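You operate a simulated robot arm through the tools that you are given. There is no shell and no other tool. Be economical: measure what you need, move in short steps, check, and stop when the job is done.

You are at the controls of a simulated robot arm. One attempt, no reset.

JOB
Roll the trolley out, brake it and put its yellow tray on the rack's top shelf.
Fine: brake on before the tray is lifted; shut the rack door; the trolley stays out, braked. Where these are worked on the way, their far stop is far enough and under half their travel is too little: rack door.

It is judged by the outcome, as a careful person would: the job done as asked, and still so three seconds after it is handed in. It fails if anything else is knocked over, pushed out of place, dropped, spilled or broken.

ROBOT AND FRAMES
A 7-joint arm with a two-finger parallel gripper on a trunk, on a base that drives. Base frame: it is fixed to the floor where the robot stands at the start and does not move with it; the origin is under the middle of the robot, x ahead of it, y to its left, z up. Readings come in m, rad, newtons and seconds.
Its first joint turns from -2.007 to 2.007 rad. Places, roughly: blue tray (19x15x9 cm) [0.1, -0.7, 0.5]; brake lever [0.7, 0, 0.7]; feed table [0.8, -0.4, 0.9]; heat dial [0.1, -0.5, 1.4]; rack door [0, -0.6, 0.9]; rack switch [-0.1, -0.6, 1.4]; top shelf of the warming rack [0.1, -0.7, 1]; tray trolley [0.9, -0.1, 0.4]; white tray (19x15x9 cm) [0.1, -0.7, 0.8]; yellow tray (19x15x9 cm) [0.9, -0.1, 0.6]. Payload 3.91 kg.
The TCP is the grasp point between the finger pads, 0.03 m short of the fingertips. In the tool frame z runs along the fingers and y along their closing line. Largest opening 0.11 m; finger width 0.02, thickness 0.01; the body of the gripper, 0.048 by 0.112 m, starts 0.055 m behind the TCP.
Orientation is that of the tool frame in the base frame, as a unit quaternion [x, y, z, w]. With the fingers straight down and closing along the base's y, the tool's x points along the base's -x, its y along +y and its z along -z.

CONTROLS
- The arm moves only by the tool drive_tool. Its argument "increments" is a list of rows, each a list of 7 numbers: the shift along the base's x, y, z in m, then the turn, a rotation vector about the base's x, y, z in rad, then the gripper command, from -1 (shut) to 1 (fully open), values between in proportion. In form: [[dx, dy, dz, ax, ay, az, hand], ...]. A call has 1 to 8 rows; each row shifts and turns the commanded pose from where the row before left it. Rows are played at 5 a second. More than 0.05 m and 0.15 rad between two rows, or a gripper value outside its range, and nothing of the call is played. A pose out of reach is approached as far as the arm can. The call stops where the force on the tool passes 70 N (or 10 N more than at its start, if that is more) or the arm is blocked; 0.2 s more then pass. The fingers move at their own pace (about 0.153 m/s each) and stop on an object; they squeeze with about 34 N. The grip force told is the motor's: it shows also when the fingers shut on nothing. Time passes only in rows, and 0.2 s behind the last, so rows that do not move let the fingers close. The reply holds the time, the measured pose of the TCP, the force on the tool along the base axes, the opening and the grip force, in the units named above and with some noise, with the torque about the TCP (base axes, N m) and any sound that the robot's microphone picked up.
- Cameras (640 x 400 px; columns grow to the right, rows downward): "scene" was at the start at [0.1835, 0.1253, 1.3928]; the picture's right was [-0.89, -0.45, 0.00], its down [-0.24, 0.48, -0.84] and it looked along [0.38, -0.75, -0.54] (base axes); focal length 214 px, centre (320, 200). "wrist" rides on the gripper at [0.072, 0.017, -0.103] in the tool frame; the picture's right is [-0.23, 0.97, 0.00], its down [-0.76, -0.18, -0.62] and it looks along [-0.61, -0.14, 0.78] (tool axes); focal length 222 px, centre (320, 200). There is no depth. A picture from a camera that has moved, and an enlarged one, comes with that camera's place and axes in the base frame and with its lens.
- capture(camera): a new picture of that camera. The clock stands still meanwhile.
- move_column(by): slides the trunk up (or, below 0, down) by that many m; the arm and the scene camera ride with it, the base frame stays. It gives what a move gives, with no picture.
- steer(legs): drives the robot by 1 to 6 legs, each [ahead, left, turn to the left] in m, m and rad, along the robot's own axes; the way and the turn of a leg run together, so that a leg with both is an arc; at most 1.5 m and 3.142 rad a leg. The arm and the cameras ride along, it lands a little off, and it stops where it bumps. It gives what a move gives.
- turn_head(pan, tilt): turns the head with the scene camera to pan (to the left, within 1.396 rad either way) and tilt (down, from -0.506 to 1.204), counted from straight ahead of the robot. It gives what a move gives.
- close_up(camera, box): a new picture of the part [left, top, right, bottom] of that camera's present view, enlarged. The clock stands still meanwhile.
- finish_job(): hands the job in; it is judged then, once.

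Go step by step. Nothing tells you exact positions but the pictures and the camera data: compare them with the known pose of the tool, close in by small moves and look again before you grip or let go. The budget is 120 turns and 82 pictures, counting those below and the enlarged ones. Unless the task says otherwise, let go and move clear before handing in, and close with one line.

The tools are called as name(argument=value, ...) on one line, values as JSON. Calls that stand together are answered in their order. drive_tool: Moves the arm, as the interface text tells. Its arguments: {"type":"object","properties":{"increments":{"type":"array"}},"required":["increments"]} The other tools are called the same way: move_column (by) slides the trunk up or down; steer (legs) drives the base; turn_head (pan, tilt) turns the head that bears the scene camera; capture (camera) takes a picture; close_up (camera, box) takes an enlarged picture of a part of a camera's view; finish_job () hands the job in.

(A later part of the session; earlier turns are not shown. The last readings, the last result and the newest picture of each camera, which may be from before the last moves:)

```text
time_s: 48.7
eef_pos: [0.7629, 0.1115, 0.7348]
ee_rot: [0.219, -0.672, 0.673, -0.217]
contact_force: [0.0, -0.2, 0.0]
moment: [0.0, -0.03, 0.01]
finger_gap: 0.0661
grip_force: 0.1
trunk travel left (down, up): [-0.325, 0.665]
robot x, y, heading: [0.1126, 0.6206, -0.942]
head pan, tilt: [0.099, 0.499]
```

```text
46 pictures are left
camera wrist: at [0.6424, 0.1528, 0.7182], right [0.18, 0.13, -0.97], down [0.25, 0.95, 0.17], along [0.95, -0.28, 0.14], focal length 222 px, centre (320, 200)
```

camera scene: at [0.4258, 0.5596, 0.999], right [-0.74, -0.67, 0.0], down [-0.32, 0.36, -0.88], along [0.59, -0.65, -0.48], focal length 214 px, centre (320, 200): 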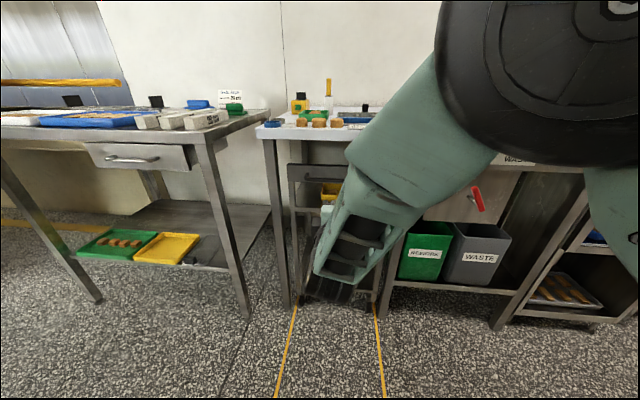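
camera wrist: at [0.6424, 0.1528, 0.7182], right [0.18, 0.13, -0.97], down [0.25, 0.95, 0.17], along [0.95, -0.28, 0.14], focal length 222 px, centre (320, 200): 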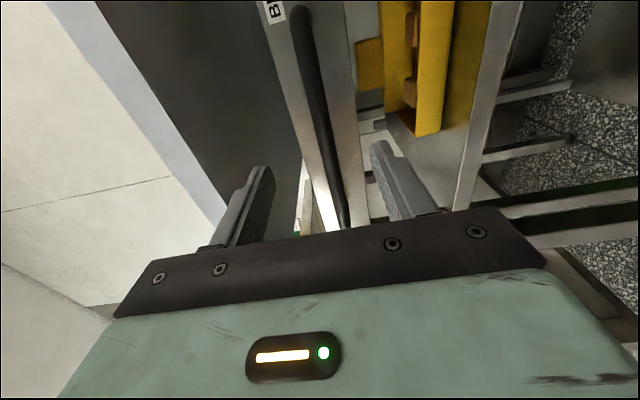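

drive_tool(increments=[[0.0155, -0.021, -0.003, 0, 0, 0, 0.2], [0.0155, -0.021, -0.002, 0, 0, 0, 0.2], [0, 0, 0, 0, 0, 0, -1], [0, 0, 0, 0, 0, 0, -1], [0, 0, 0, 0, 0, 0, -1], [-0.003, 0.004, 0, 0, 0, 0, -1], [-0.003, 0.004, 0, 0, 0, 0, -1]])

drive_tool(increments=[[-0.003, 0.004, 0, 0, 0, 0, -1], [-0.003, 0.004, 0, 0, 0, 0, -1], [-0.003, 0.004, 0, 0, 0, 0, -1], [-0.003, 0.004, 0, 0, 0, 0, -1]])

capture(camera="wrist")

```text
time_s: 50.3
eef_pos: [0.7897, 0.0793, 0.7295]
ee_rot: [0.22, -0.672, 0.673, -0.218]
contact_force: [2.9, 0.1, 1.1]
moment: [0.16, -0.24, -0.56]
finger_gap: 0.013
grip_force: 44.8
trunk travel left (down, up): [-0.325, 0.665]
robot x, y, heading: [0.1148, 0.6206, -0.94]
head pan, tilt: [0.099, 0.499]
```

```text
time_s: 51.3
eef_pos: [0.7794, 0.095, 0.7296]
ee_rot: [0.221, -0.671, 0.673, -0.217]
contact_force: [6.6, 2.6, 6.2]
moment: [0.09, -0.27, 0.28]
finger_gap: 0.0127
grip_force: 45.1
trunk travel left (down, up): [-0.325, 0.665]
robot x, y, heading: [0.1138, 0.6235, -0.938]
head pan, tilt: [0.099, 0.499]
```

```text
45 pictures are left
camera wrist: at [0.658, 0.1367, 0.713], right [0.18, 0.13, -0.97], down [0.25, 0.95, 0.17], along [0.95, -0.27, 0.14], focal length 222 px, centre (320, 200)
```

wrist: 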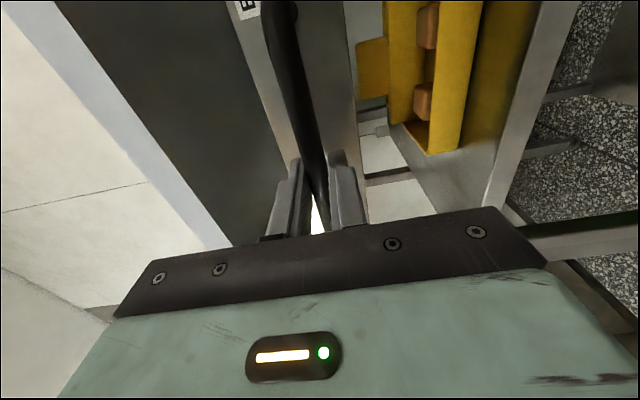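

With the lever tip-down the trolley rolls freely (~7 N), so it was braked at the start; tip-up is "on". Pulling it out.

drive_tool(increments=[[-0.006, 0.008, 0, 0, 0, 0, -1], [-0.01, 0.0138, 0, 0, 0, 0, -1], [-0.0118, 0.0162, 0, 0, 0, 0, -1], [-0.0118, 0.0162, 0, 0, 0, 0, -1], [-0.0118, 0.0162, 0, 0, 0, 0, -1], [-0.0118, 0.0162, 0, 0, 0, 0, -1], [-0.0118, 0.0162, 0, 0, 0, 0, -1], [-0.0118, 0.0162, 0, 0, 0, 0, -1]])

drive_tool(increments=[[-0.0118, 0.0162, 0, 0, 0, 0, -1], [-0.0118, 0.0162, 0, 0, 0, 0, -1], [-0.0118, 0.0162, 0, 0, 0, 0, -1], [-0.0118, 0.0162, 0, 0, 0, 0, -1], [-0.0118, 0.0162, 0, 0, 0, 0, -1], [-0.006, 0.008, 0, 0, 0, 0, -1], [0, 0, 0, 0, 0, 0, -1]])

capture(camera="scene")

```text
time_s: 53.1
eef_pos: [0.6657, 0.1252, 0.7302]
ee_rot: [0.168, -0.681, 0.693, -0.166]
contact_force: [3.5, 2.9, 4.6]
moment: [0.74, -0.18, 0.84]
finger_gap: 0.0129
grip_force: 45.4
trunk travel left (down, up): [-0.325, 0.665]
robot x, y, heading: [0.1145, 0.6217, -0.937]
head pan, tilt: [0.099, 0.499]
stopped in row 8: the arm was blocked; the commanded pose is now the measured one
```

```text
time_s: 54.0
eef_pos: [0.5895, 0.0961, 0.7293]
ee_rot: [0.111, -0.692, 0.705, -0.104]
contact_force: [-0.5, 0.3, 0.0]
moment: [-0.02, 0.03, -0.02]
finger_gap: 0.0
grip_force: 37.7
trunk travel left (down, up): [-0.325, 0.665]
robot x, y, heading: [0.1177, 0.6208, -0.933]
head pan, tilt: [0.099, 0.499]
stopped in row 4: the arm was blocked; the commanded pose is now the measured one
```

```text
44 pictures are left
camera scene: at [0.4257, 0.5594, 0.999], right [-0.74, -0.67, 0.0], down [-0.32, 0.36, -0.88], along [0.59, -0.65, -0.48], focal length 214 px, centre (320, 200)
```

scene: 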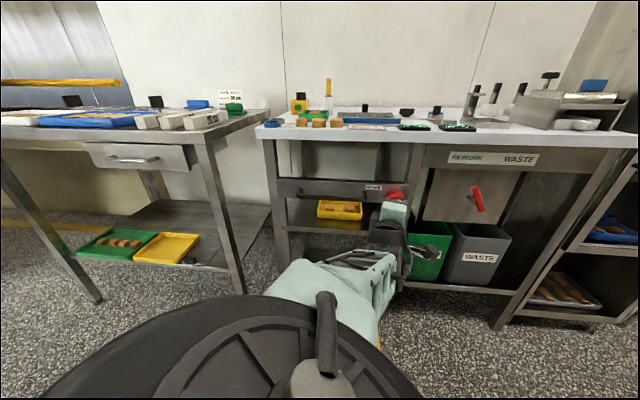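

The trolley moved part of the way, then the arm ran into a joint limit and slid off the handle. I'll back the base off a little and look at the trolley.

steer(legs=[[-0.12, -0.1, 0]])

turn_head(pan=0.25, tilt=0.5)

capture(camera="scene")

```text
time_s: 55.4
eef_pos: [0.4374, 0.1269, 0.7289]
ee_rot: [0.11, -0.692, 0.706, -0.104]
contact_force: [0.9, -0.1, -0.4]
moment: [0.0, 0.0, -0.02]
finger_gap: 0.0
grip_force: 38.5
trunk travel left (down, up): [-0.325, 0.665]
robot x, y, heading: [-0.0385, 0.6511, -0.938]
head pan, tilt: [0.099, 0.499]
```

```text
time_s: 56.1
eef_pos: [0.4365, 0.1271, 0.7282]
ee_rot: [0.111, -0.692, 0.706, -0.104]
contact_force: [0.1, 0.0, 0.9]
moment: [-0.02, 0.0, 0.0]
finger_gap: 0.0
grip_force: 37.1
trunk travel left (down, up): [-0.325, 0.665]
robot x, y, heading: [-0.037, 0.6568, -0.939]
head pan, tilt: [0.25, 0.499]
```

```text
43 pictures are left
camera scene: at [0.2834, 0.6012, 0.999], right [-0.64, -0.77, 0.0], down [-0.37, 0.3, -0.88], along [0.68, -0.56, -0.48], focal length 214 px, centre (320, 200)
```

scene: 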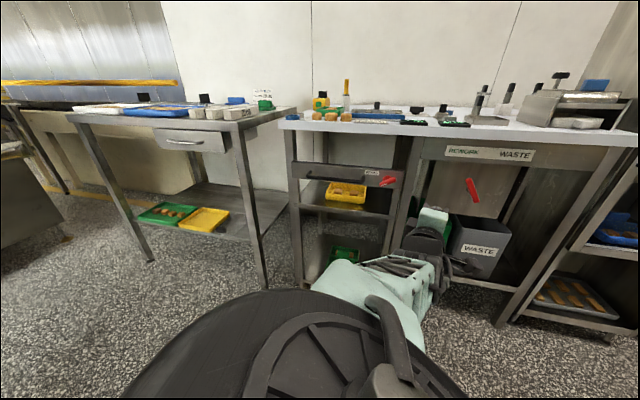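

close_up(camera="scene", box=[280, 140, 420, 300])

```text
2.50 times, centred on (350, 220) of scene
camera zoom: at [0.2834, 0.6012, 0.999], right [-0.64, -0.77, 0.0], down [-0.37, 0.3, -0.88], along [0.68, -0.56, -0.48], focal length 536 px, centre (245, 150)
```

zoom: 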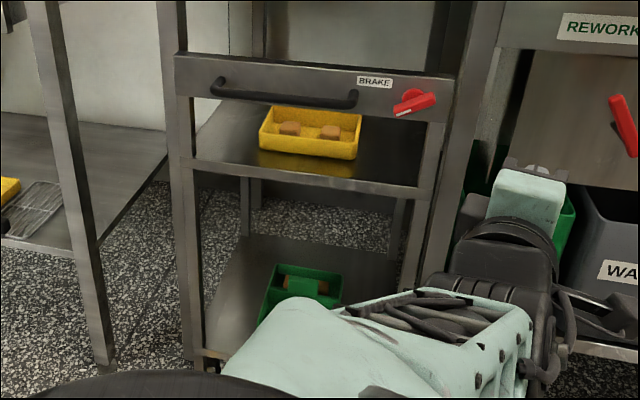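

The handle is now centred near (0.740, 0.164), needing ~0.30 m more. I'll swing the robot to heading ≈ −0.1 so the same arm pose faces the handle obliquely, then pull by driving the base.

steer(legs=[[0, 0, 0.834], [0.0, -0.437, 0]])

drive_tool(increments=[[0, 0, 0, 0, 0, 0, 0.2], [0, 0, 0, 0, 0, 0, 0.2]])

capture(camera="wrist")

```text
time_s: 58.1
eef_pos: [0.6563, 0.4869, 0.7284]
ee_rot: [0.308, -0.629, 0.646, -0.305]
contact_force: [-0.6, 0.1, 0.2]
moment: [0.01, 0.01, 0.02]
finger_gap: 0.0001
grip_force: 38.0
trunk travel left (down, up): [-0.325, 0.665]
robot x, y, heading: [-0.0295, 0.6518, -0.343]
head pan, tilt: [0.25, 0.499]
stopped in leg 1: the robot was blocked; the commanded pose is now the measured one
```

```text
time_s: 58.7
eef_pos: [0.657, 0.4891, 0.7282]
ee_rot: [0.309, -0.629, 0.644, -0.306]
contact_force: [0.0, -0.2, 0.1]
moment: [0.02, -0.01, 0.03]
finger_gap: 0.066
grip_force: 0.0
trunk travel left (down, up): [-0.325, 0.665]
robot x, y, heading: [-0.0306, 0.6544, -0.344]
head pan, tilt: [0.25, 0.499]
```

```text
41 pictures are left
camera wrist: at [0.5288, 0.4954, 0.7102], right [0.15, 0.16, -0.98], down [-0.01, 0.99, 0.16], along [0.99, -0.01, 0.15], focal length 222 px, centre (320, 200)
```

wrist: 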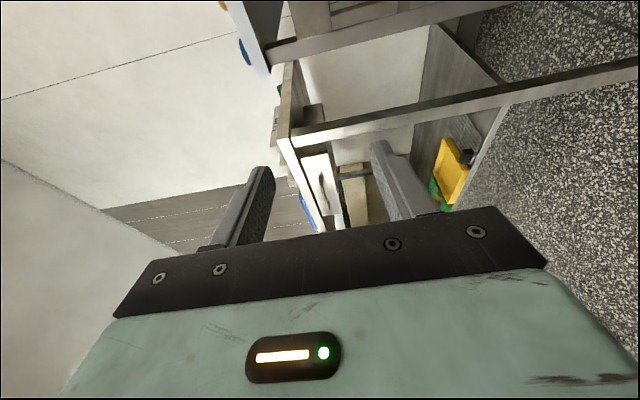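

The base bumped (likely the table behind) during the turn. I'll step away from it first, then finish turning.

steer(legs=[[-0.027, -0.222, 0], [0, 0, 0.24], [0.06, -0.23, 0]])

capture(camera="wrist")

turn_head(pan=0.0, tilt=0.6)

capture(camera="scene")

```text
time_s: 62.6
eef_pos: [0.6124, 0.2236, 0.7284]
ee_rot: [0.381, -0.589, 0.603, -0.38]
contact_force: [0.5, -0.1, 0.3]
moment: [-0.02, -0.02, 0.02]
finger_gap: 0.0661
grip_force: 0.1
trunk travel left (down, up): [-0.325, 0.665]
robot x, y, heading: [-0.0979, 0.2234, -0.103]
head pan, tilt: [0.25, 0.499]
```

```text
40 pictures are left
camera wrist: at [0.4865, 0.2021, 0.7102], right [0.11, 0.19, -0.98], down [-0.25, 0.96, 0.16], along [0.96, 0.22, 0.15], focal length 222 px, centre (320, 200)
```

wrist: 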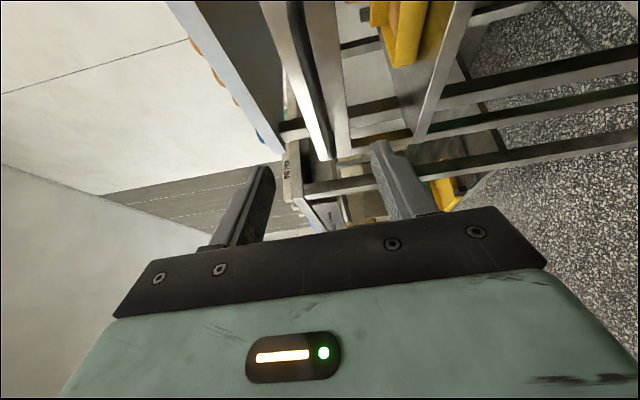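

```text
time_s: 63.3
eef_pos: [0.6117, 0.2234, 0.7282]
ee_rot: [0.38, -0.588, 0.604, -0.38]
contact_force: [0.5, 1.7, 0.7]
moment: [-0.01, -0.02, 0.0]
finger_gap: 0.066
grip_force: 0.0
trunk travel left (down, up): [-0.325, 0.665]
robot x, y, heading: [-0.0951, 0.2248, -0.102]
head pan, tilt: [0.0, 0.6]
```

```text
39 pictures are left
camera scene: at [0.1568, 0.4064, 0.9899], right [-0.11, -0.99, 0.0], down [-0.56, 0.06, -0.83], along [0.82, -0.09, -0.56], focal length 214 px, centre (320, 200)
```

scene: 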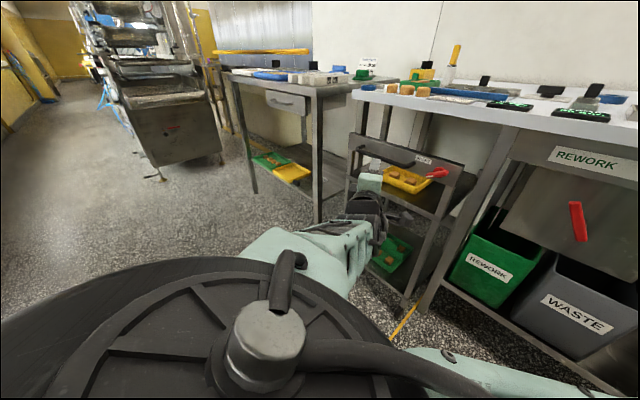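

Lined up: the bar centre is ~0.14 m ahead along the tool. Driving the base up to it.

steer(legs=[[0.113, -0.039, 0]])

capture(camera="wrist")

```text
time_s: 64.6
eef_pos: [0.7186, 0.1716, 0.7273]
ee_rot: [0.38, -0.589, 0.604, -0.379]
contact_force: [0.0, 0.2, 0.0]
moment: [0.03, -0.03, -0.03]
finger_gap: 0.0666
grip_force: 0.0
trunk travel left (down, up): [-0.325, 0.665]
robot x, y, heading: [0.0102, 0.1765, -0.111]
head pan, tilt: [0.0, 0.6]
```

```text
38 pictures are left
camera wrist: at [0.5935, 0.1503, 0.7102], right [0.11, 0.19, -0.98], down [-0.25, 0.96, 0.16], along [0.96, 0.22, 0.15], focal length 222 px, centre (320, 200)
```

wrist: 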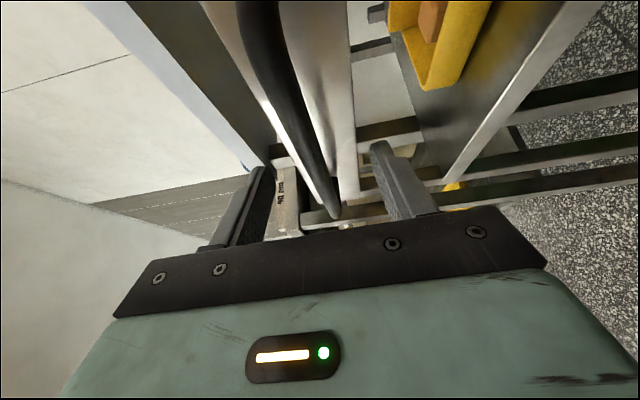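

drive_tool(increments=[[0.01, -0.006, 0.002, 0, 0, 0, 0.2], [0.01, -0.007, 0.001, 0, 0, 0, 0.2], [0, 0, 0, 0, 0, 0, -1], [0, 0, 0, 0, 0, 0, -1], [0, 0, 0, 0, 0, 0, -1]])

capture(camera="wrist")

```text
time_s: 65.8
eef_pos: [0.7387, 0.1596, 0.7295]
ee_rot: [0.381, -0.589, 0.604, -0.379]
contact_force: [0.7, 0.1, -9.2]
moment: [0.13, -0.24, 0.45]
finger_gap: 0.013
grip_force: 44.8
trunk travel left (down, up): [-0.325, 0.665]
robot x, y, heading: [0.0116, 0.1768, -0.113]
head pan, tilt: [0.0, 0.6]
```

```text
37 pictures are left
camera wrist: at [0.6134, 0.1377, 0.7121], right [0.1, 0.19, -0.98], down [-0.25, 0.96, 0.16], along [0.96, 0.22, 0.15], focal length 222 px, centre (320, 200)
```

wrist: 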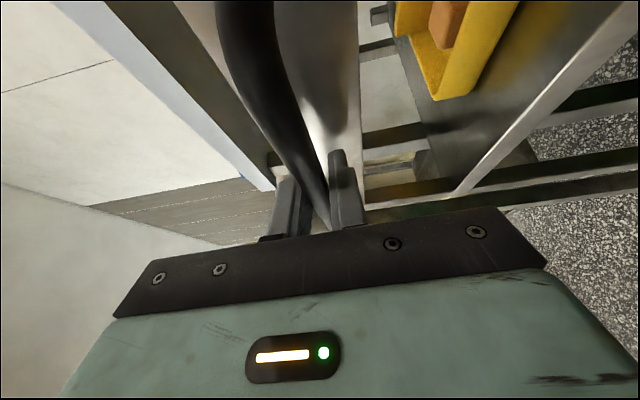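

Gripped again. Driving the base along the roll-out direction, a first 0.12 m.

steer(legs=[[-0.04, 0.0445, 0], [-0.041, 0.0445, 0]])

capture(camera="wrist")

```text
time_s: 67.3
eef_pos: [0.6679, 0.2564, 0.7294]
ee_rot: [0.38, -0.589, 0.604, -0.379]
contact_force: [-12.4, -3.4, -17.6]
moment: [0.08, -0.28, 1.2]
finger_gap: 0.0125
grip_force: 44.9
trunk travel left (down, up): [-0.325, 0.665]
robot x, y, heading: [-0.059, 0.2735, -0.107]
head pan, tilt: [0.0, 0.6]
```

```text
36 pictures are left
camera wrist: at [0.5428, 0.2358, 0.7122], right [0.1, 0.19, -0.98], down [-0.24, 0.96, 0.16], along [0.96, 0.22, 0.15], focal length 222 px, centre (320, 200)
```

wrist: 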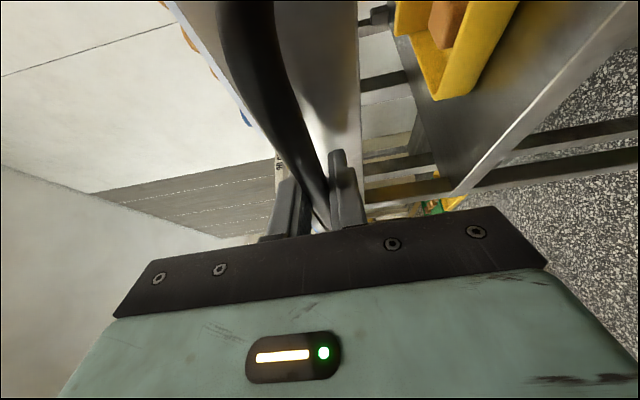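

The trolley follows cleanly. Continuing ~0.18 m.

steer(legs=[[-0.059, 0.065, 0], [-0.059, 0.065, 0]])

turn_head(pan=-0.1, tilt=0.8)

capture(camera="scene")

```text
time_s: 69.1
eef_pos: [0.5621, 0.3905, 0.7297]
ee_rot: [0.378, -0.591, 0.605, -0.376]
contact_force: [3.3, -26.4, -3.5]
moment: [0.23, -0.28, -0.89]
finger_gap: 0.0125
grip_force: 44.4
trunk travel left (down, up): [-0.325, 0.665]
robot x, y, heading: [-0.1633, 0.4111, -0.109]
head pan, tilt: [0.0, 0.6]
```

```text
time_s: 69.8
eef_pos: [0.5617, 0.3908, 0.7293]
ee_rot: [0.377, -0.591, 0.606, -0.376]
contact_force: [4.2, -3.9, -2.8]
moment: [0.28, -0.27, -0.04]
finger_gap: 0.0129
grip_force: 45.4
trunk travel left (down, up): [-0.325, 0.665]
robot x, y, heading: [-0.1628, 0.4138, -0.11]
head pan, tilt: [-0.099, 0.799]
```

```text
35 pictures are left
camera scene: at [0.08, 0.5845, 0.9731], right [-0.21, -0.98, 0.0], down [-0.7, 0.15, -0.7], along [0.68, -0.14, -0.72], focal length 214 px, centre (320, 200)
```

scene: 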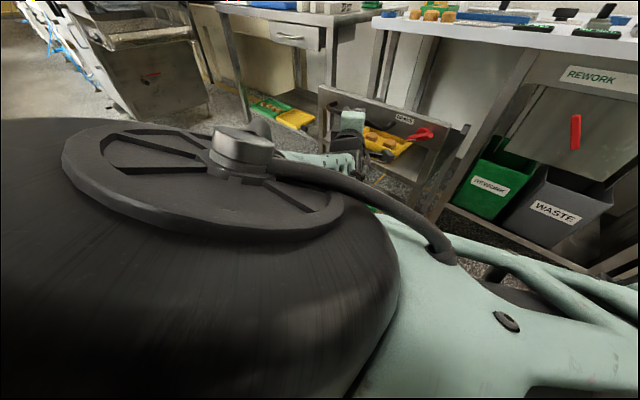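

The trolley is out ~0.39 m (resistance at the end suggests its stop). Now releasing the handle and backing off to work the brake lever.

drive_tool(increments=[[0, 0, 0, 0, 0, 0, 0.2], [0, 0, 0, 0, 0, 0, 0.2], [-0.041, 0.019, 0, 0, 0, 0, 0.2], [-0.041, 0.019, 0, 0, 0, 0, 0.2], [-0.03, -0.022, -0.0, 0, 0, -0.1, 0.2], [-0.03, -0.022, -0.0, 0, 0, -0.1, 0.2], [-0.03, -0.022, -0.0, 0, 0, -0.1, 0.2], [0, 0, 0, 0, 0, 0, 0]])

capture(camera="wrist")

```text
time_s: 70.9
eef_pos: [0.4981, 0.3337, 0.7279]
ee_rot: [0.312, -0.627, 0.644, -0.308]
contact_force: [1.3, 0.6, -0.7]
moment: [0.01, 0.04, -0.01]
finger_gap: 0.066
grip_force: 0.1
trunk travel left (down, up): [-0.325, 0.665]
robot x, y, heading: [-0.1677, 0.4127, -0.112]
head pan, tilt: [-0.099, 0.799]
stopped in row 5: the arm was blocked; the commanded pose is now the measured one
```

```text
34 pictures are left
camera wrist: at [0.3708, 0.3409, 0.7099], right [0.15, 0.15, -0.98], down [-0.02, 0.99, 0.15], along [0.99, 0.0, 0.15], focal length 222 px, centre (320, 200)
```

wrist: 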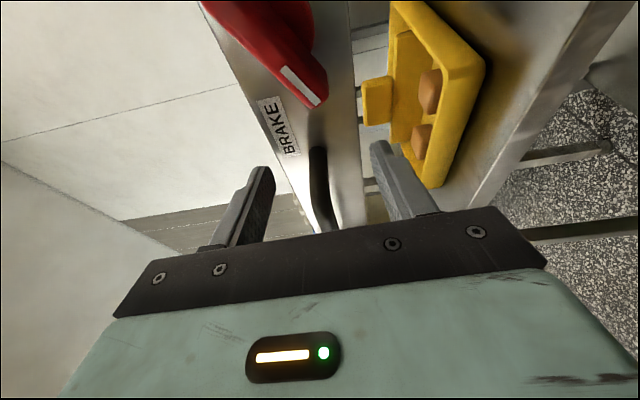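

The arm can't fold further, so I'll back off and turn with the base to square up in front of the lever.

steer(legs=[[-0.124, 0.113, 0], [0, 0, -0.122]])

capture(camera="wrist")

```text
time_s: 72.6
eef_pos: [0.4173, 0.4426, 0.7295]
ee_rot: [0.329, -0.616, 0.637, -0.328]
contact_force: [-0.3, -0.4, -0.5]
moment: [-0.02, -0.03, 0.01]
finger_gap: 0.0663
grip_force: 0.0
trunk travel left (down, up): [-0.325, 0.665]
robot x, y, heading: [-0.2477, 0.4829, -0.046]
head pan, tilt: [-0.099, 0.799]
stopped in leg 2: the robot was blocked; the commanded pose is now the measured one
```

```text
33 pictures are left
camera wrist: at [0.29, 0.4417, 0.7107], right [0.14, 0.16, -0.98], down [-0.08, 0.99, 0.15], along [0.99, 0.06, 0.15], focal length 222 px, centre (320, 200)
```

wrist: 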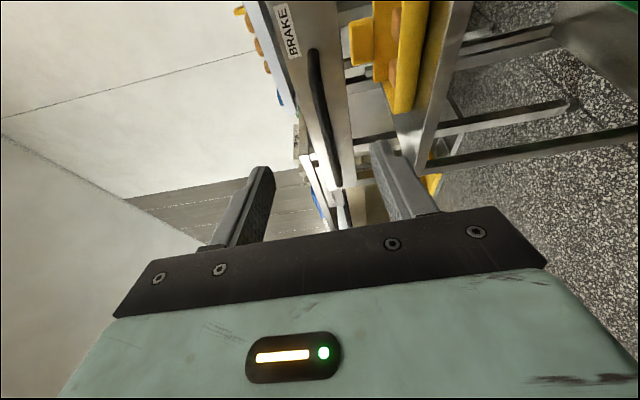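

Blocked again behind/left. I'll look there before moving the base any more.

turn_head(pan=1.39, tilt=0.85)

capture(camera="scene")

```text
time_s: 74.2
eef_pos: [0.417, 0.4428, 0.7277]
ee_rot: [0.331, -0.613, 0.639, -0.327]
contact_force: [-0.4, -0.4, -0.9]
moment: [0.0, 0.0, 0.01]
finger_gap: 0.066
grip_force: 0.0
trunk travel left (down, up): [-0.325, 0.665]
robot x, y, heading: [-0.2485, 0.4829, -0.046]
head pan, tilt: [1.389, 0.85]
```

```text
32 pictures are left
camera scene: at [-0.0716, 0.7533, 0.9686], right [0.95, -0.3, 0.0], down [-0.23, -0.72, -0.66], along [0.2, 0.63, -0.76], focal length 214 px, centre (320, 200)
```

scene: 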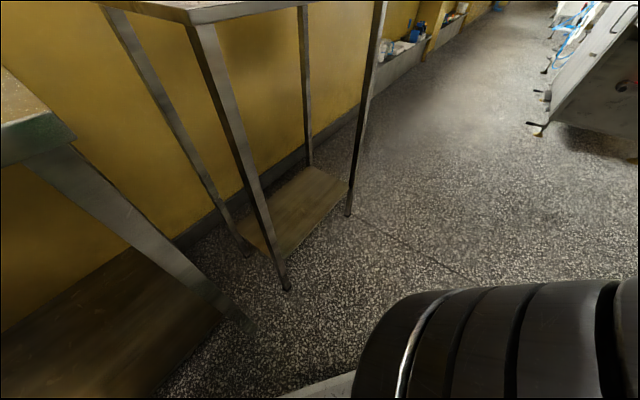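

The base's rear corner is against the table behind. A simpler approach: point the tool down again and press the lever's raised right end (tail) down from above, which turns the tip up. Re-posturing the arm.

steer(legs=[[0.03, -0.06, 0]])

drive_tool(increments=[[0, 0, 0.02, 0.0857, 0.1142, 0, 0.2], [0, 0, 0.02, 0.0857, 0.1142, 0, 0.2], [0, 0, 0.02, 0.0857, 0.1142, 0, 0.2], [0, 0, 0.02, 0.0857, 0.1142, 0, 0.2], [0, 0, 0.02, 0.0857, 0.1142, 0, 0.2], [0, 0, 0.02, 0.0857, 0.1142, 0, 0.2]])

drive_tool(increments=[[0, 0, 0.02, 0.0857, 0.1142, 0, -1], [0, 0, 0.02, 0.0857, 0.1142, 0, -1], [0, 0, 0.02, 0.0857, 0.1142, 0, -1], [0, 0, 0.02, 0.0857, 0.1142, 0, -1], [0, 0, 0.02, 0.0857, 0.1142, 0, -1]])

```text
time_s: 75.2
eef_pos: [0.4456, 0.382, 0.7283]
ee_rot: [0.332, -0.613, 0.639, -0.325]
contact_force: [0.5, -0.3, 0.0]
moment: [0.01, 0.0, -0.02]
finger_gap: 0.066
grip_force: 0.0
trunk travel left (down, up): [-0.325, 0.665]
robot x, y, heading: [-0.2214, 0.422, -0.048]
head pan, tilt: [1.389, 0.85]
```

```text
time_s: 75.7
eef_pos: [0.4461, 0.367, 0.7432]
ee_rot: [0.379, -0.613, 0.649, -0.243]
contact_force: [0.2, -0.3, 0.7]
moment: [-0.03, -0.01, 0.0]
finger_gap: 0.0658
grip_force: 0.0
trunk travel left (down, up): [-0.325, 0.665]
robot x, y, heading: [-0.2178, 0.4219, -0.042]
head pan, tilt: [1.389, 0.85]
stopped in row 2: the arm was blocked; the commanded pose is now the measured one
```

```text
time_s: 76.2
eef_pos: [0.4465, 0.3605, 0.7581]
ee_rot: [0.428, -0.578, 0.678, -0.151]
contact_force: [-0.6, -0.6, -0.6]
moment: [-0.01, -0.01, -0.01]
finger_gap: 0.0
grip_force: 33.6
trunk travel left (down, up): [-0.325, 0.665]
robot x, y, heading: [-0.2228, 0.419, -0.049]
head pan, tilt: [1.389, 0.85]
stopped in row 2: the arm was blocked; the commanded pose is now the measured one
```

The wrist is at a joint limit here. I'll raise the trunk well clear of everything, then undo the roll and yaw and retrace the earlier path back to tool-down.

move_column(by=0.38)

drive_tool(increments=[[0, 0, 0, 0.105, -0.091, 0, -1], [0, 0, 0, 0.105, -0.091, 0, -1], [0, 0, 0, 0.105, -0.091, 0, -1]])

drive_tool(increments=[[0, 0, 0, 0, 0, 0.132, -1], [0, 0, 0, 0, 0, 0.132, -1], [0, 0, 0, 0, 0, 0.132, -1], [0, 0, 0, 0, 0, 0.132, -1], [0, 0, 0, 0, 0, 0.132, -1]])

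```text
time_s: 79.9
eef_pos: [0.4467, 0.3594, 1.138]
ee_rot: [0.426, -0.579, 0.678, -0.151]
contact_force: [-0.4, -0.5, 0.6]
moment: [0.02, 0.01, -0.01]
finger_gap: 0.0
grip_force: 33.9
trunk travel left (down, up): [-0.705, 0.285]
robot x, y, heading: [-0.2183, 0.4192, -0.051]
head pan, tilt: [1.389, 0.85]
```

```text
time_s: 80.7
eef_pos: [0.4457, 0.3585, 1.1309]
ee_rot: [0.312, -0.623, 0.661, -0.279]
contact_force: [0.0, -0.4, -0.4]
moment: [0.02, 0.02, -0.01]
finger_gap: 0.0001
grip_force: 34.3
trunk travel left (down, up): [-0.705, 0.285]
robot x, y, heading: [-0.2196, 0.4203, -0.045]
head pan, tilt: [1.389, 0.85]
```

```text
time_s: 81.9
eef_pos: [0.4662, 0.3701, 1.1391]
ee_rot: [-0.498, 0.518, -0.5, 0.483]
contact_force: [-0.5, 0.3, 0.2]
moment: [0.0, 0.03, -0.05]
finger_gap: 0.0
grip_force: 34.1
out of reach, approached as far as the arm can: row 4, 5
trunk travel left (down, up): [-0.705, 0.285]
robot x, y, heading: [-0.2191, 0.418, -0.049]
head pan, tilt: [1.389, 0.85]
```

drive_tool(increments=[[-0.005, -0.04, 0.005, 0, 0.1428, 0, -1], [-0.005, -0.04, 0.005, 0, 0.1428, 0, -1], [-0.005, -0.04, 0.005, 0, 0.1428, 0, -1], [-0.005, -0.04, 0.005, 0, 0.1428, 0, -1], [-0.005, -0.04, 0.005, 0, 0.1428, 0, -1], [-0.005, -0.04, 0.005, 0, 0.1428, 0, -1]])

drive_tool(increments=[[-0.005, -0.04, 0.0, 0, 0.1428, 0, -1], [-0.005, -0.04, 0.0, 0, 0.1428, 0, -1], [-0.005, -0.04, 0.0, 0, 0.1428, 0, -1], [-0.005, -0.04, 0.0, 0, 0.1428, 0, -1], [-0.005, -0.04, 0.0, 0, 0.1428, 0, -1]])

turn_head(pan=-0.2, tilt=0.75)

capture(camera="scene")

```text
time_s: 83.3
eef_pos: [0.4482, 0.127, 1.1733]
ee_rot: [-0.653, 0.677, -0.25, 0.23]
contact_force: [-0.8, -0.6, -0.7]
moment: [-0.02, -0.13, 0.02]
finger_gap: 0.0
grip_force: 33.9
out of reach, approached as far as the arm can: row 1
trunk travel left (down, up): [-0.705, 0.285]
robot x, y, heading: [-0.2222, 0.4171, -0.046]
head pan, tilt: [1.389, 0.85]
```

```text
time_s: 84.5
eef_pos: [0.4227, -0.0712, 1.1684]
ee_rot: [-0.705, 0.708, -0.002, -0.026]
contact_force: [-0.6, 0.5, 0.4]
moment: [-0.04, 0.0, 0.03]
finger_gap: 0.0
grip_force: 34.3
trunk travel left (down, up): [-0.705, 0.285]
robot x, y, heading: [-0.2223, 0.4195, -0.049]
head pan, tilt: [1.389, 0.85]
```

```text
time_s: 86.2
eef_pos: [0.4218, -0.0689, 1.168]
ee_rot: [-0.705, 0.708, -0.004, -0.024]
contact_force: [0.4, 1.1, 0.7]
moment: [0.0, 0.01, 0.0]
finger_gap: 0.0
grip_force: 34.7
trunk travel left (down, up): [-0.705, 0.285]
robot x, y, heading: [-0.222, 0.418, -0.039]
head pan, tilt: [-0.201, 0.75]
```

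```text
31 pictures are left
camera scene: at [0.0124, 0.5981, 1.357], right [-0.24, -0.97, 0.0], down [-0.66, 0.17, -0.73], along [0.71, -0.18, -0.68], focal length 214 px, centre (320, 200)
```

scene: 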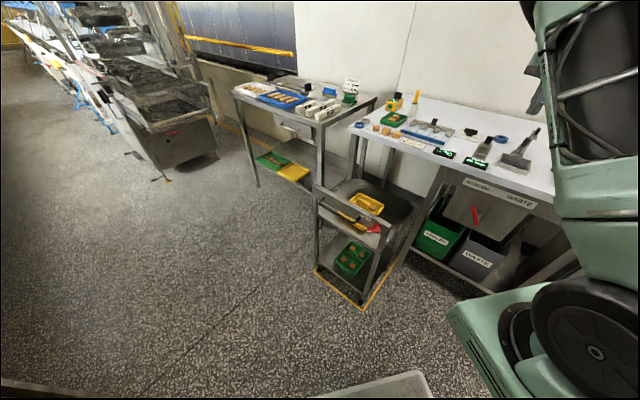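

The trolley stands in its outline. Zooming in on it.

close_up(camera="scene", box=[300, 175, 420, 310])

```text
2.96 times, centred on (360, 242) of scene
camera zoom: at [0.0124, 0.5981, 1.357], right [-0.24, -0.97, 0.0], down [-0.66, 0.17, -0.73], along [0.71, -0.18, -0.68], focal length 636 px, centre (202, 74)
```

zoom: 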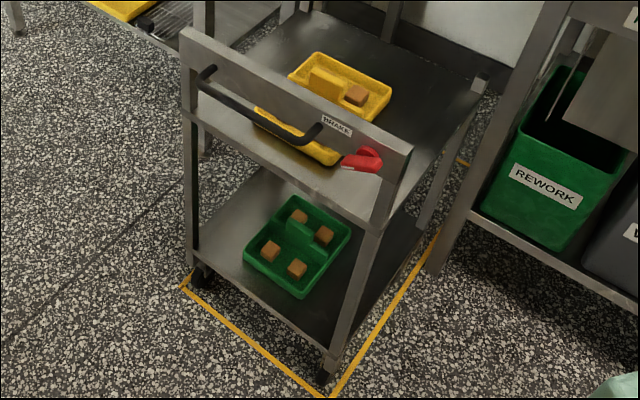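

Trolley is fully out. Now moving tool-down above the lever's tail, rotating to square with the panel.

drive_tool(increments=[[0.002, 0.048, 0, 0, 0, 0.09, -1], [0.002, 0.048, 0, 0, 0, 0.09, -1], [0.002, 0.048, 0, 0, 0, 0.09, -1], [0.002, 0.048, 0, 0, 0, 0.09, -1], [0.002, 0.048, 0, 0, 0, 0.09, -1], [0.002, 0.048, 0, 0, 0, 0.09, -1], [0.002, 0.048, 0, 0, 0, 0.09, -1]])

move_column(by=-0.3)

turn_head(pan=-0.25, tilt=0.5)

capture(camera="scene")

```text
time_s: 87.8
eef_pos: [0.4421, 0.2668, 1.1705]
ee_rot: [0.891, -0.454, 0.011, 0.023]
contact_force: [-0.6, -0.4, -0.3]
moment: [0.05, -0.01, -0.01]
finger_gap: 0.0001
grip_force: 33.9
trunk travel left (down, up): [-0.705, 0.285]
robot x, y, heading: [-0.2194, 0.4214, -0.052]
head pan, tilt: [-0.201, 0.75]
```

```text
time_s: 90.8
eef_pos: [0.4406, 0.268, 0.8697]
ee_rot: [0.89, -0.454, 0.01, 0.023]
contact_force: [0.0, 0.2, -0.2]
moment: [-0.02, 0.0, -0.01]
finger_gap: 0.0001
grip_force: 34.0
trunk travel left (down, up): [-0.405, 0.585]
robot x, y, heading: [-0.2201, 0.4184, -0.045]
head pan, tilt: [-0.201, 0.75]
```

```text
time_s: 91.5
eef_pos: [0.4404, 0.2662, 0.8695]
ee_rot: [0.89, -0.455, 0.011, 0.023]
contact_force: [-0.2, -0.4, 0.3]
moment: [-0.03, -0.02, 0.01]
finger_gap: 0.0002
grip_force: 34.0
trunk travel left (down, up): [-0.405, 0.585]
robot x, y, heading: [-0.2187, 0.4212, -0.046]
head pan, tilt: [-0.25, 0.499]
```

```text
29 pictures are left
camera scene: at [0.019, 0.5918, 1.0789], right [-0.29, -0.96, 0.0], down [-0.46, 0.14, -0.88], along [0.84, -0.26, -0.48], focal length 214 px, centre (320, 200)
```

scene: 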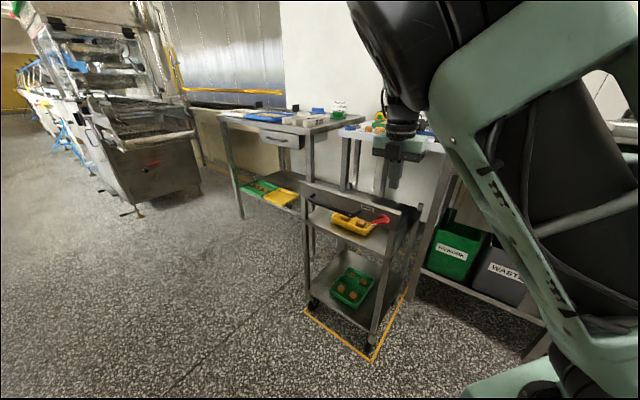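

close_up(camera="scene", box=[330, 140, 440, 250])

```text
3.64 times, centred on (385, 195) of scene
camera zoom: at [0.019, 0.5918, 1.0789], right [-0.29, -0.96, 0.0], down [-0.46, 0.14, -0.88], along [0.84, -0.26, -0.48], focal length 780 px, centre (84, 218)
```

zoom: 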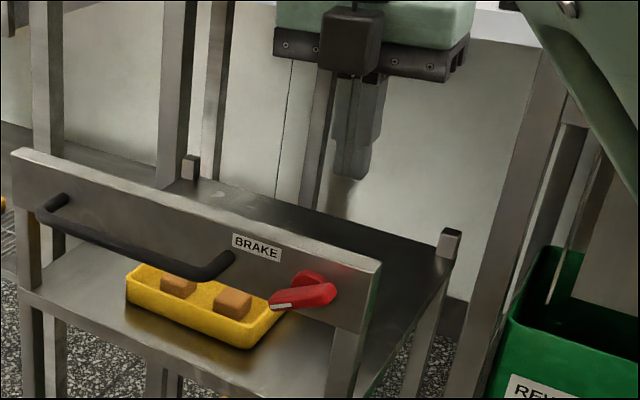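

The lever runs from tail (u 0.510, z 0.746) to tip (u 0.556, z 0.712). Descending over the tail and pressing down gently.

drive_tool(increments=[[-0.003, -0.002, -0.04, 0, 0, 0, -1], [0, 0, -0.035, 0, 0, 0, -1], [0, 0, -0.01, 0, 0, 0, -1], [0, 0, -0.006, 0, 0, 0, -1], [0, 0, -0.006, 0, 0, 0, -1], [0, 0, -0.006, 0, 0, 0, -1]])

drive_tool(increments=[[0, 0, -0.005, 0, 0, 0, -1], [0, 0, -0.005, 0, 0, 0, -1], [0, 0, 0, 0, 0, 0, -1]])

close_up(camera="scene", box=[330, 140, 440, 250])

```text
time_s: 92.9
eef_pos: [0.4381, 0.2664, 0.7673]
ee_rot: [0.891, -0.454, 0.012, 0.021]
contact_force: [0.0, 0.6, 1.2]
moment: [0.0, 0.08, 0.0]
finger_gap: 0.0001
grip_force: 33.8
trunk travel left (down, up): [-0.405, 0.585]
robot x, y, heading: [-0.2209, 0.4218, -0.042]
head pan, tilt: [-0.25, 0.499]
```

```text
time_s: 93.7
eef_pos: [0.4389, 0.2668, 0.7597]
ee_rot: [0.891, -0.453, 0.013, 0.022]
contact_force: [-14.7, 4.4, 45.4]
moment: [0.46, 0.25, 0.29]
finger_gap: 0.0
grip_force: 33.9
trunk travel left (down, up): [-0.405, 0.585]
robot x, y, heading: [-0.2234, 0.4175, -0.045]
head pan, tilt: [-0.25, 0.499]
```

```text
3.64 times, centred on (385, 195) of scene
camera zoom: at [0.0172, 0.5923, 1.08], right [-0.29, -0.96, 0.0], down [-0.46, 0.14, -0.88], along [0.84, -0.26, -0.48], focal length 780 px, centre (84, 218)
```

zoom: 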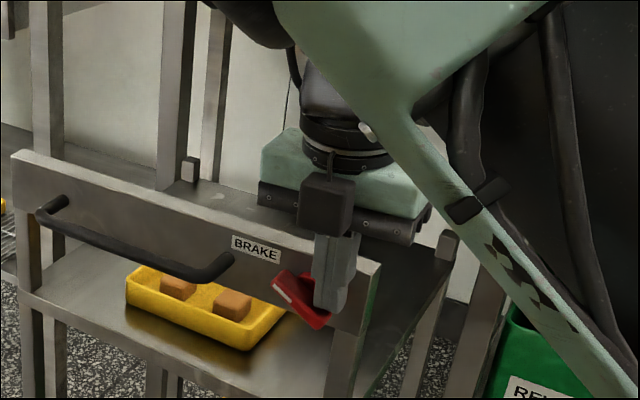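

drive_tool(increments=[[0, 0, -0.004, 0, 0, 0, -1], [0, 0, 0, 0, 0, 0, -1]])

drive_tool(increments=[[0, 0, 0.03, 0, 0, 0, -1], [0, 0, 0.05, 0, 0, 0, -1], [0, 0, 0.05, 0, 0, 0, -1], [0, 0, 0.03, 0, 0, 0, -1]])

close_up(camera="scene", box=[330, 160, 420, 250])

```text
time_s: 94.1
eef_pos: [0.4385, 0.2666, 0.7591]
ee_rot: [0.891, -0.454, 0.013, 0.02]
contact_force: [-19.0, 7.1, 40.8]
moment: [0.59, 0.43, 0.35]
finger_gap: 0.0002
grip_force: 34.0
trunk travel left (down, up): [-0.405, 0.585]
robot x, y, heading: [-0.2218, 0.4224, -0.049]
head pan, tilt: [-0.25, 0.499]
stopped in row 1: the force on the tool passed its limit (the readings are from after the stop); the commanded pose is now the measured one
```

```text
time_s: 95.1
eef_pos: [0.4423, 0.2674, 0.9198]
ee_rot: [0.891, -0.454, 0.012, 0.021]
contact_force: [0.2, 0.1, 0.1]
moment: [0.0, -0.04, 0.0]
finger_gap: 0.0
grip_force: 34.0
trunk travel left (down, up): [-0.405, 0.585]
robot x, y, heading: [-0.2202, 0.4208, -0.04]
head pan, tilt: [-0.25, 0.499]
```

```text
4.44 times, centred on (375, 205) of scene
camera zoom: at [0.019, 0.5919, 1.0789], right [-0.29, -0.96, 0.0], down [-0.46, 0.14, -0.88], along [0.84, -0.26, -0.48], focal length 953 px, centre (76, 178)
```

zoom: 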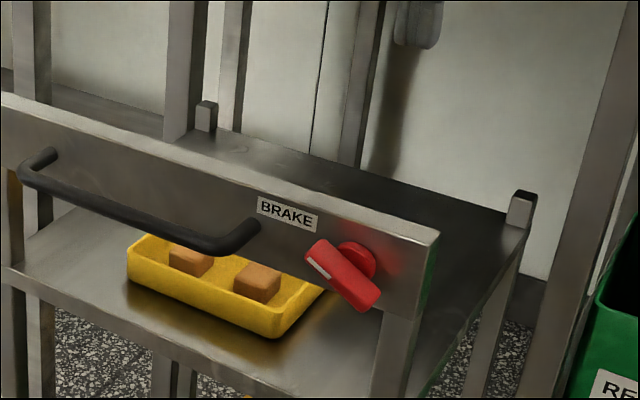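

The lever is back at its tip-up stop (held to the force limit) — same angle that held the trolley at the start, so the brake is on. Next: the yellow tray; I'll move the base closer and look down on it with the wrist camera.

steer(legs=[[0.245, -0.109, 0]])

drive_tool(increments=[[0, 0.03, 0.02, 0, 0, 0, 1], [0, 0.03, 0.02, 0, 0, 0, 1], [0, 0, 0, 0, 0, 0, 1]])

capture(camera="wrist")

turn_head(pan=-0.15, tilt=0.7)

capture(camera="scene")

```text
time_s: 97.0
eef_pos: [0.6784, 0.1445, 0.9188]
ee_rot: [0.89, -0.455, 0.013, 0.021]
contact_force: [-0.3, -0.2, -0.6]
moment: [0.01, 0.03, 0.0]
finger_gap: 0.0002
grip_force: 34.1
trunk travel left (down, up): [-0.405, 0.585]
robot x, y, heading: [0.0222, 0.2975, -0.052]
head pan, tilt: [-0.25, 0.499]
```

```text
time_s: 97.8
eef_pos: [0.6797, 0.2041, 0.9578]
ee_rot: [0.89, -0.455, 0.013, 0.021]
contact_force: [0.3, 0.1, -0.4]
moment: [0.03, -0.05, 0.01]
finger_gap: 0.1103
grip_force: 0.1
trunk travel left (down, up): [-0.405, 0.585]
robot x, y, heading: [0.0175, 0.2997, -0.044]
head pan, tilt: [-0.25, 0.499]
```

```text
25 pictures are left
camera wrist: at [0.707, 0.1404, 1.0651], right [-0.92, -0.39, 0.02], down [-0.3, 0.75, 0.59], along [-0.24, 0.54, -0.81], focal length 222 px, centre (320, 200)
```

wrist: 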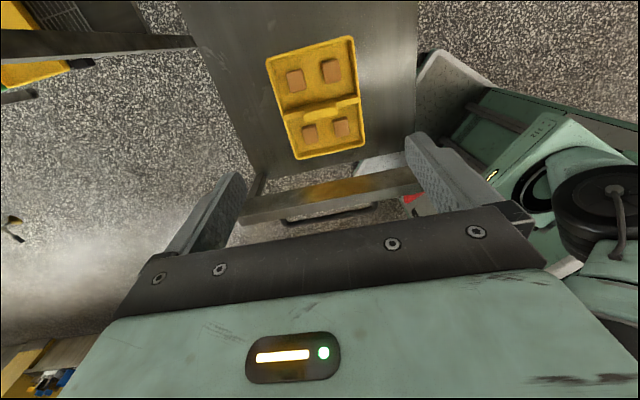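

```text
time_s: 98.5
eef_pos: [0.6794, 0.2027, 0.9583]
ee_rot: [0.89, -0.455, 0.013, 0.021]
contact_force: [-0.6, 0.5, -0.9]
moment: [-0.02, -0.04, 0.01]
finger_gap: 0.1098
grip_force: 0.1
trunk travel left (down, up): [-0.405, 0.585]
robot x, y, heading: [0.0192, 0.2974, -0.044]
head pan, tilt: [-0.15, 0.7]
```

```text
24 pictures are left
camera scene: at [0.2528, 0.4799, 1.0613], right [-0.2, -0.98, 0.0], down [-0.63, 0.13, -0.77], along [0.75, -0.15, -0.64], focal length 214 px, centre (320, 200)
```

scene: 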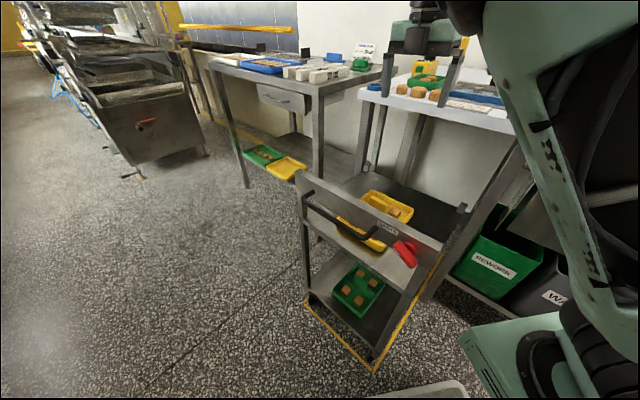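

close_up(camera="wrist", box=[230, 10, 400, 180])

```text
2.35 times, centred on (315, 95) of wrist
camera zoom: at [0.707, 0.1403, 1.0649], right [-0.92, -0.39, 0.02], down [-0.3, 0.75, 0.59], along [-0.24, 0.53, -0.81], focal length 523 px, centre (332, 447)
```

zoom: 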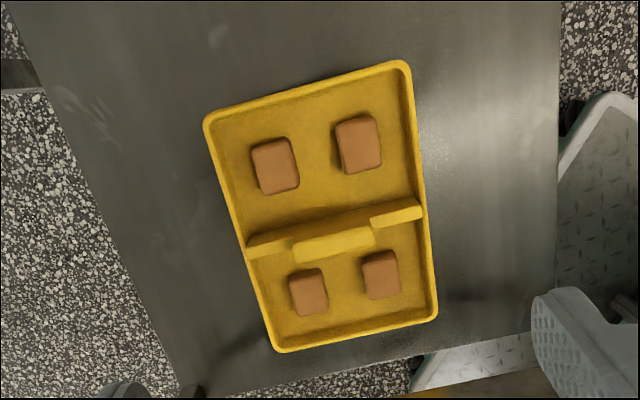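

The tray has a raised grip bar in the middle, running along ~33°, centred near (0.658, 0.230). I'll turn the tool so the fingers close across it and centre over it.

drive_tool(increments=[[-0.002, 0.0025, 0, 0.0045, 0, -0.148, 1], [-0.002, 0.0025, 0, 0.0045, 0, -0.148, 1], [-0.002, 0.0025, 0, 0.0045, 0, -0.148, 1], [-0.002, 0.0025, 0, 0.0045, 0, -0.148, 1], [-0.002, 0.0025, 0, 0.0045, 0, -0.148, 1], [-0.002, 0.0025, 0, 0.0045, 0, -0.148, 1]])

drive_tool(increments=[[-0.002, 0.0025, -0.03, 0.0045, 0, -0.148, 1], [-0.002, 0.0025, -0.03, 0.0045, 0, -0.148, 1], [-0.002, 0.0025, -0.03, 0.0045, 0, -0.148, 1], [-0.002, 0.0025, -0.03, 0.0045, 0, -0.148, 1], [-0.002, 0.0025, -0.03, 0.0045, 0, -0.148, 1], [0, 0, 0, 0, 0, 0, 1]])

capture(camera="wrist")

```text
time_s: 100.0
eef_pos: [0.668, 0.2201, 0.9588]
ee_rot: [-0.608, 0.794, 0.004, -0.014]
contact_force: [0.5, 0.2, 0.5]
moment: [0.05, 0.04, -0.03]
finger_gap: 0.11
grip_force: 0.0
trunk travel left (down, up): [-0.405, 0.585]
robot x, y, heading: [0.0157, 0.3021, -0.046]
head pan, tilt: [-0.15, 0.7]
```

```text
time_s: 101.3
eef_pos: [0.654, 0.2301, 0.8118]
ee_rot: [-0.279, 0.96, 0.018, -0.004]
contact_force: [0.1, -0.3, 0.5]
moment: [0.0, -0.03, 0.01]
finger_gap: 0.1101
grip_force: 0.0
trunk travel left (down, up): [-0.405, 0.585]
robot x, y, heading: [0.0178, 0.2994, -0.048]
head pan, tilt: [-0.15, 0.7]
```

```text
22 pictures are left
camera wrist: at [0.5848, 0.2026, 0.915], right [-0.33, 0.94, 0.03], down [0.75, 0.24, 0.62], along [0.57, 0.23, -0.79], focal length 222 px, centre (320, 200)
```

wrist: 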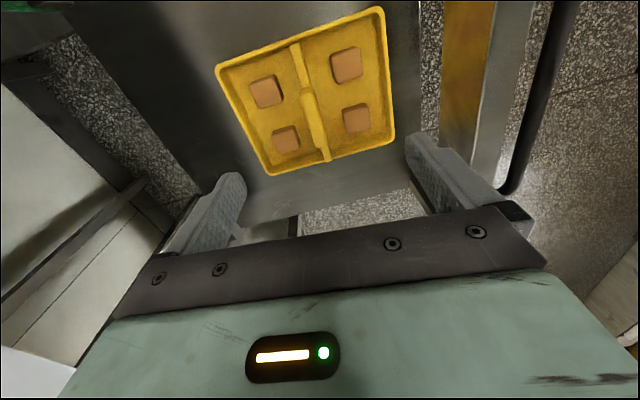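

close_up(camera="wrist", box=[210, 10, 400, 180])

```text
2.35 times, centred on (305, 95) of wrist
camera zoom: at [0.5848, 0.2026, 0.915], right [-0.33, 0.94, 0.03], down [0.75, 0.24, 0.62], along [0.57, 0.23, -0.79], focal length 523 px, centre (355, 447)
```

zoom: 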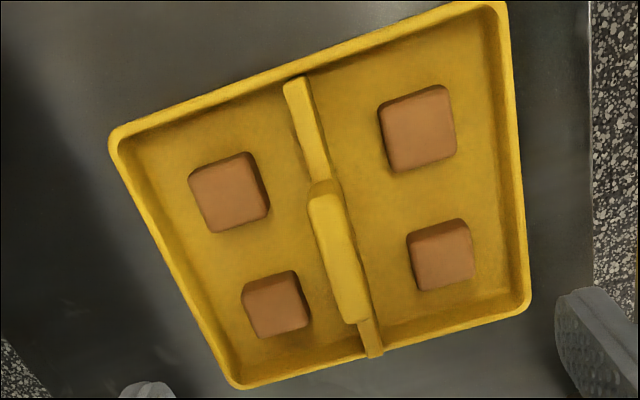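

Grip bar centre ≈ (0.661, 0.230). Descending with the fingers partly open.

drive_tool(increments=[[0.006, 0, -0.03, 0, 0, 0, -0.1], [0, 0, -0.04, 0, 0, 0, -0.1], [0, 0, -0.04, 0, 0, 0, -0.1], [0, 0, 0, 0, 0, 0, -0.1]])

capture(camera="wrist")

close_up(camera="scene", box=[290, 150, 470, 290])

```text
time_s: 102.3
eef_pos: [0.6604, 0.2308, 0.7009]
ee_rot: [-0.281, 0.96, 0.017, -0.004]
contact_force: [-0.3, -0.5, 0.6]
moment: [0.0, 0.0, 0.01]
finger_gap: 0.0493
grip_force: 0.0
trunk travel left (down, up): [-0.405, 0.585]
robot x, y, heading: [0.0161, 0.2985, -0.049]
head pan, tilt: [-0.15, 0.7]
```

```text
20 pictures are left
camera wrist: at [0.5911, 0.204, 0.8031], right [-0.33, 0.94, 0.03], down [0.75, 0.24, 0.62], along [0.57, 0.23, -0.79], focal length 222 px, centre (320, 200)
```

wrist: 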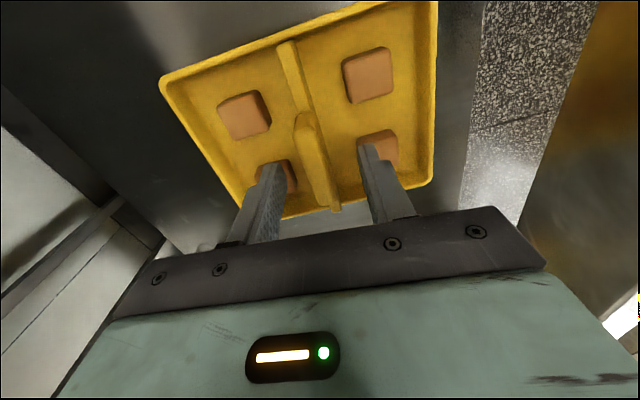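

```text
2.86 times, centred on (380, 220) of scene
camera zoom: at [0.2528, 0.48, 1.0613], right [-0.2, -0.98, 0.0], down [-0.63, 0.13, -0.76], along [0.75, -0.15, -0.64], focal length 613 px, centre (149, 143)
```

zoom: 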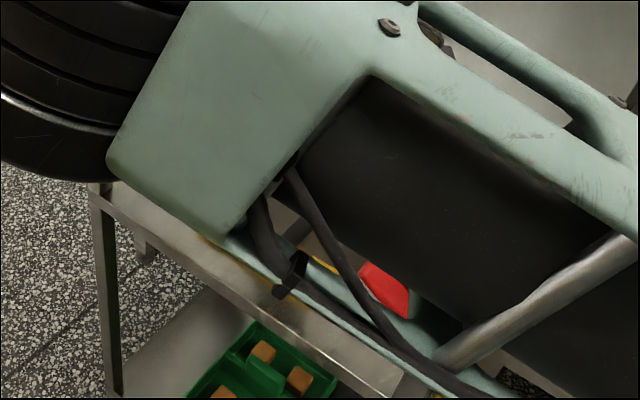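

drive_tool(increments=[[0, 0, -0.025, 0, 0, 0, -0.1], [0, 0, -0.027, 0, 0, 0, -0.1], [0, 0, 0, 0, 0, 0, -1], [0, 0, 0, 0, 0, 0, -1], [0, 0, 0, 0, 0, 0, -1]])

capture(camera="wrist")

```text
time_s: 103.5
eef_pos: [0.6639, 0.2296, 0.6475]
ee_rot: [-0.281, 0.96, 0.017, -0.003]
contact_force: [3.6, -1.6, 8.4]
moment: [-1.14, -0.64, 0.31]
finger_gap: 0.0163
grip_force: 34.1
trunk travel left (down, up): [-0.405, 0.585]
robot x, y, heading: [0.0139, 0.2959, -0.047]
head pan, tilt: [-0.15, 0.7]
```

```text
18 pictures are left
camera wrist: at [0.5932, 0.2023, 0.7507], right [-0.33, 0.94, 0.03], down [0.75, 0.24, 0.62], along [0.58, 0.23, -0.78], focal length 222 px, centre (320, 200)
```

wrist: 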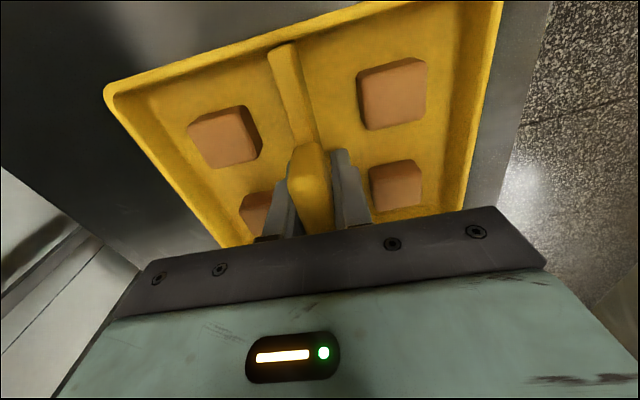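

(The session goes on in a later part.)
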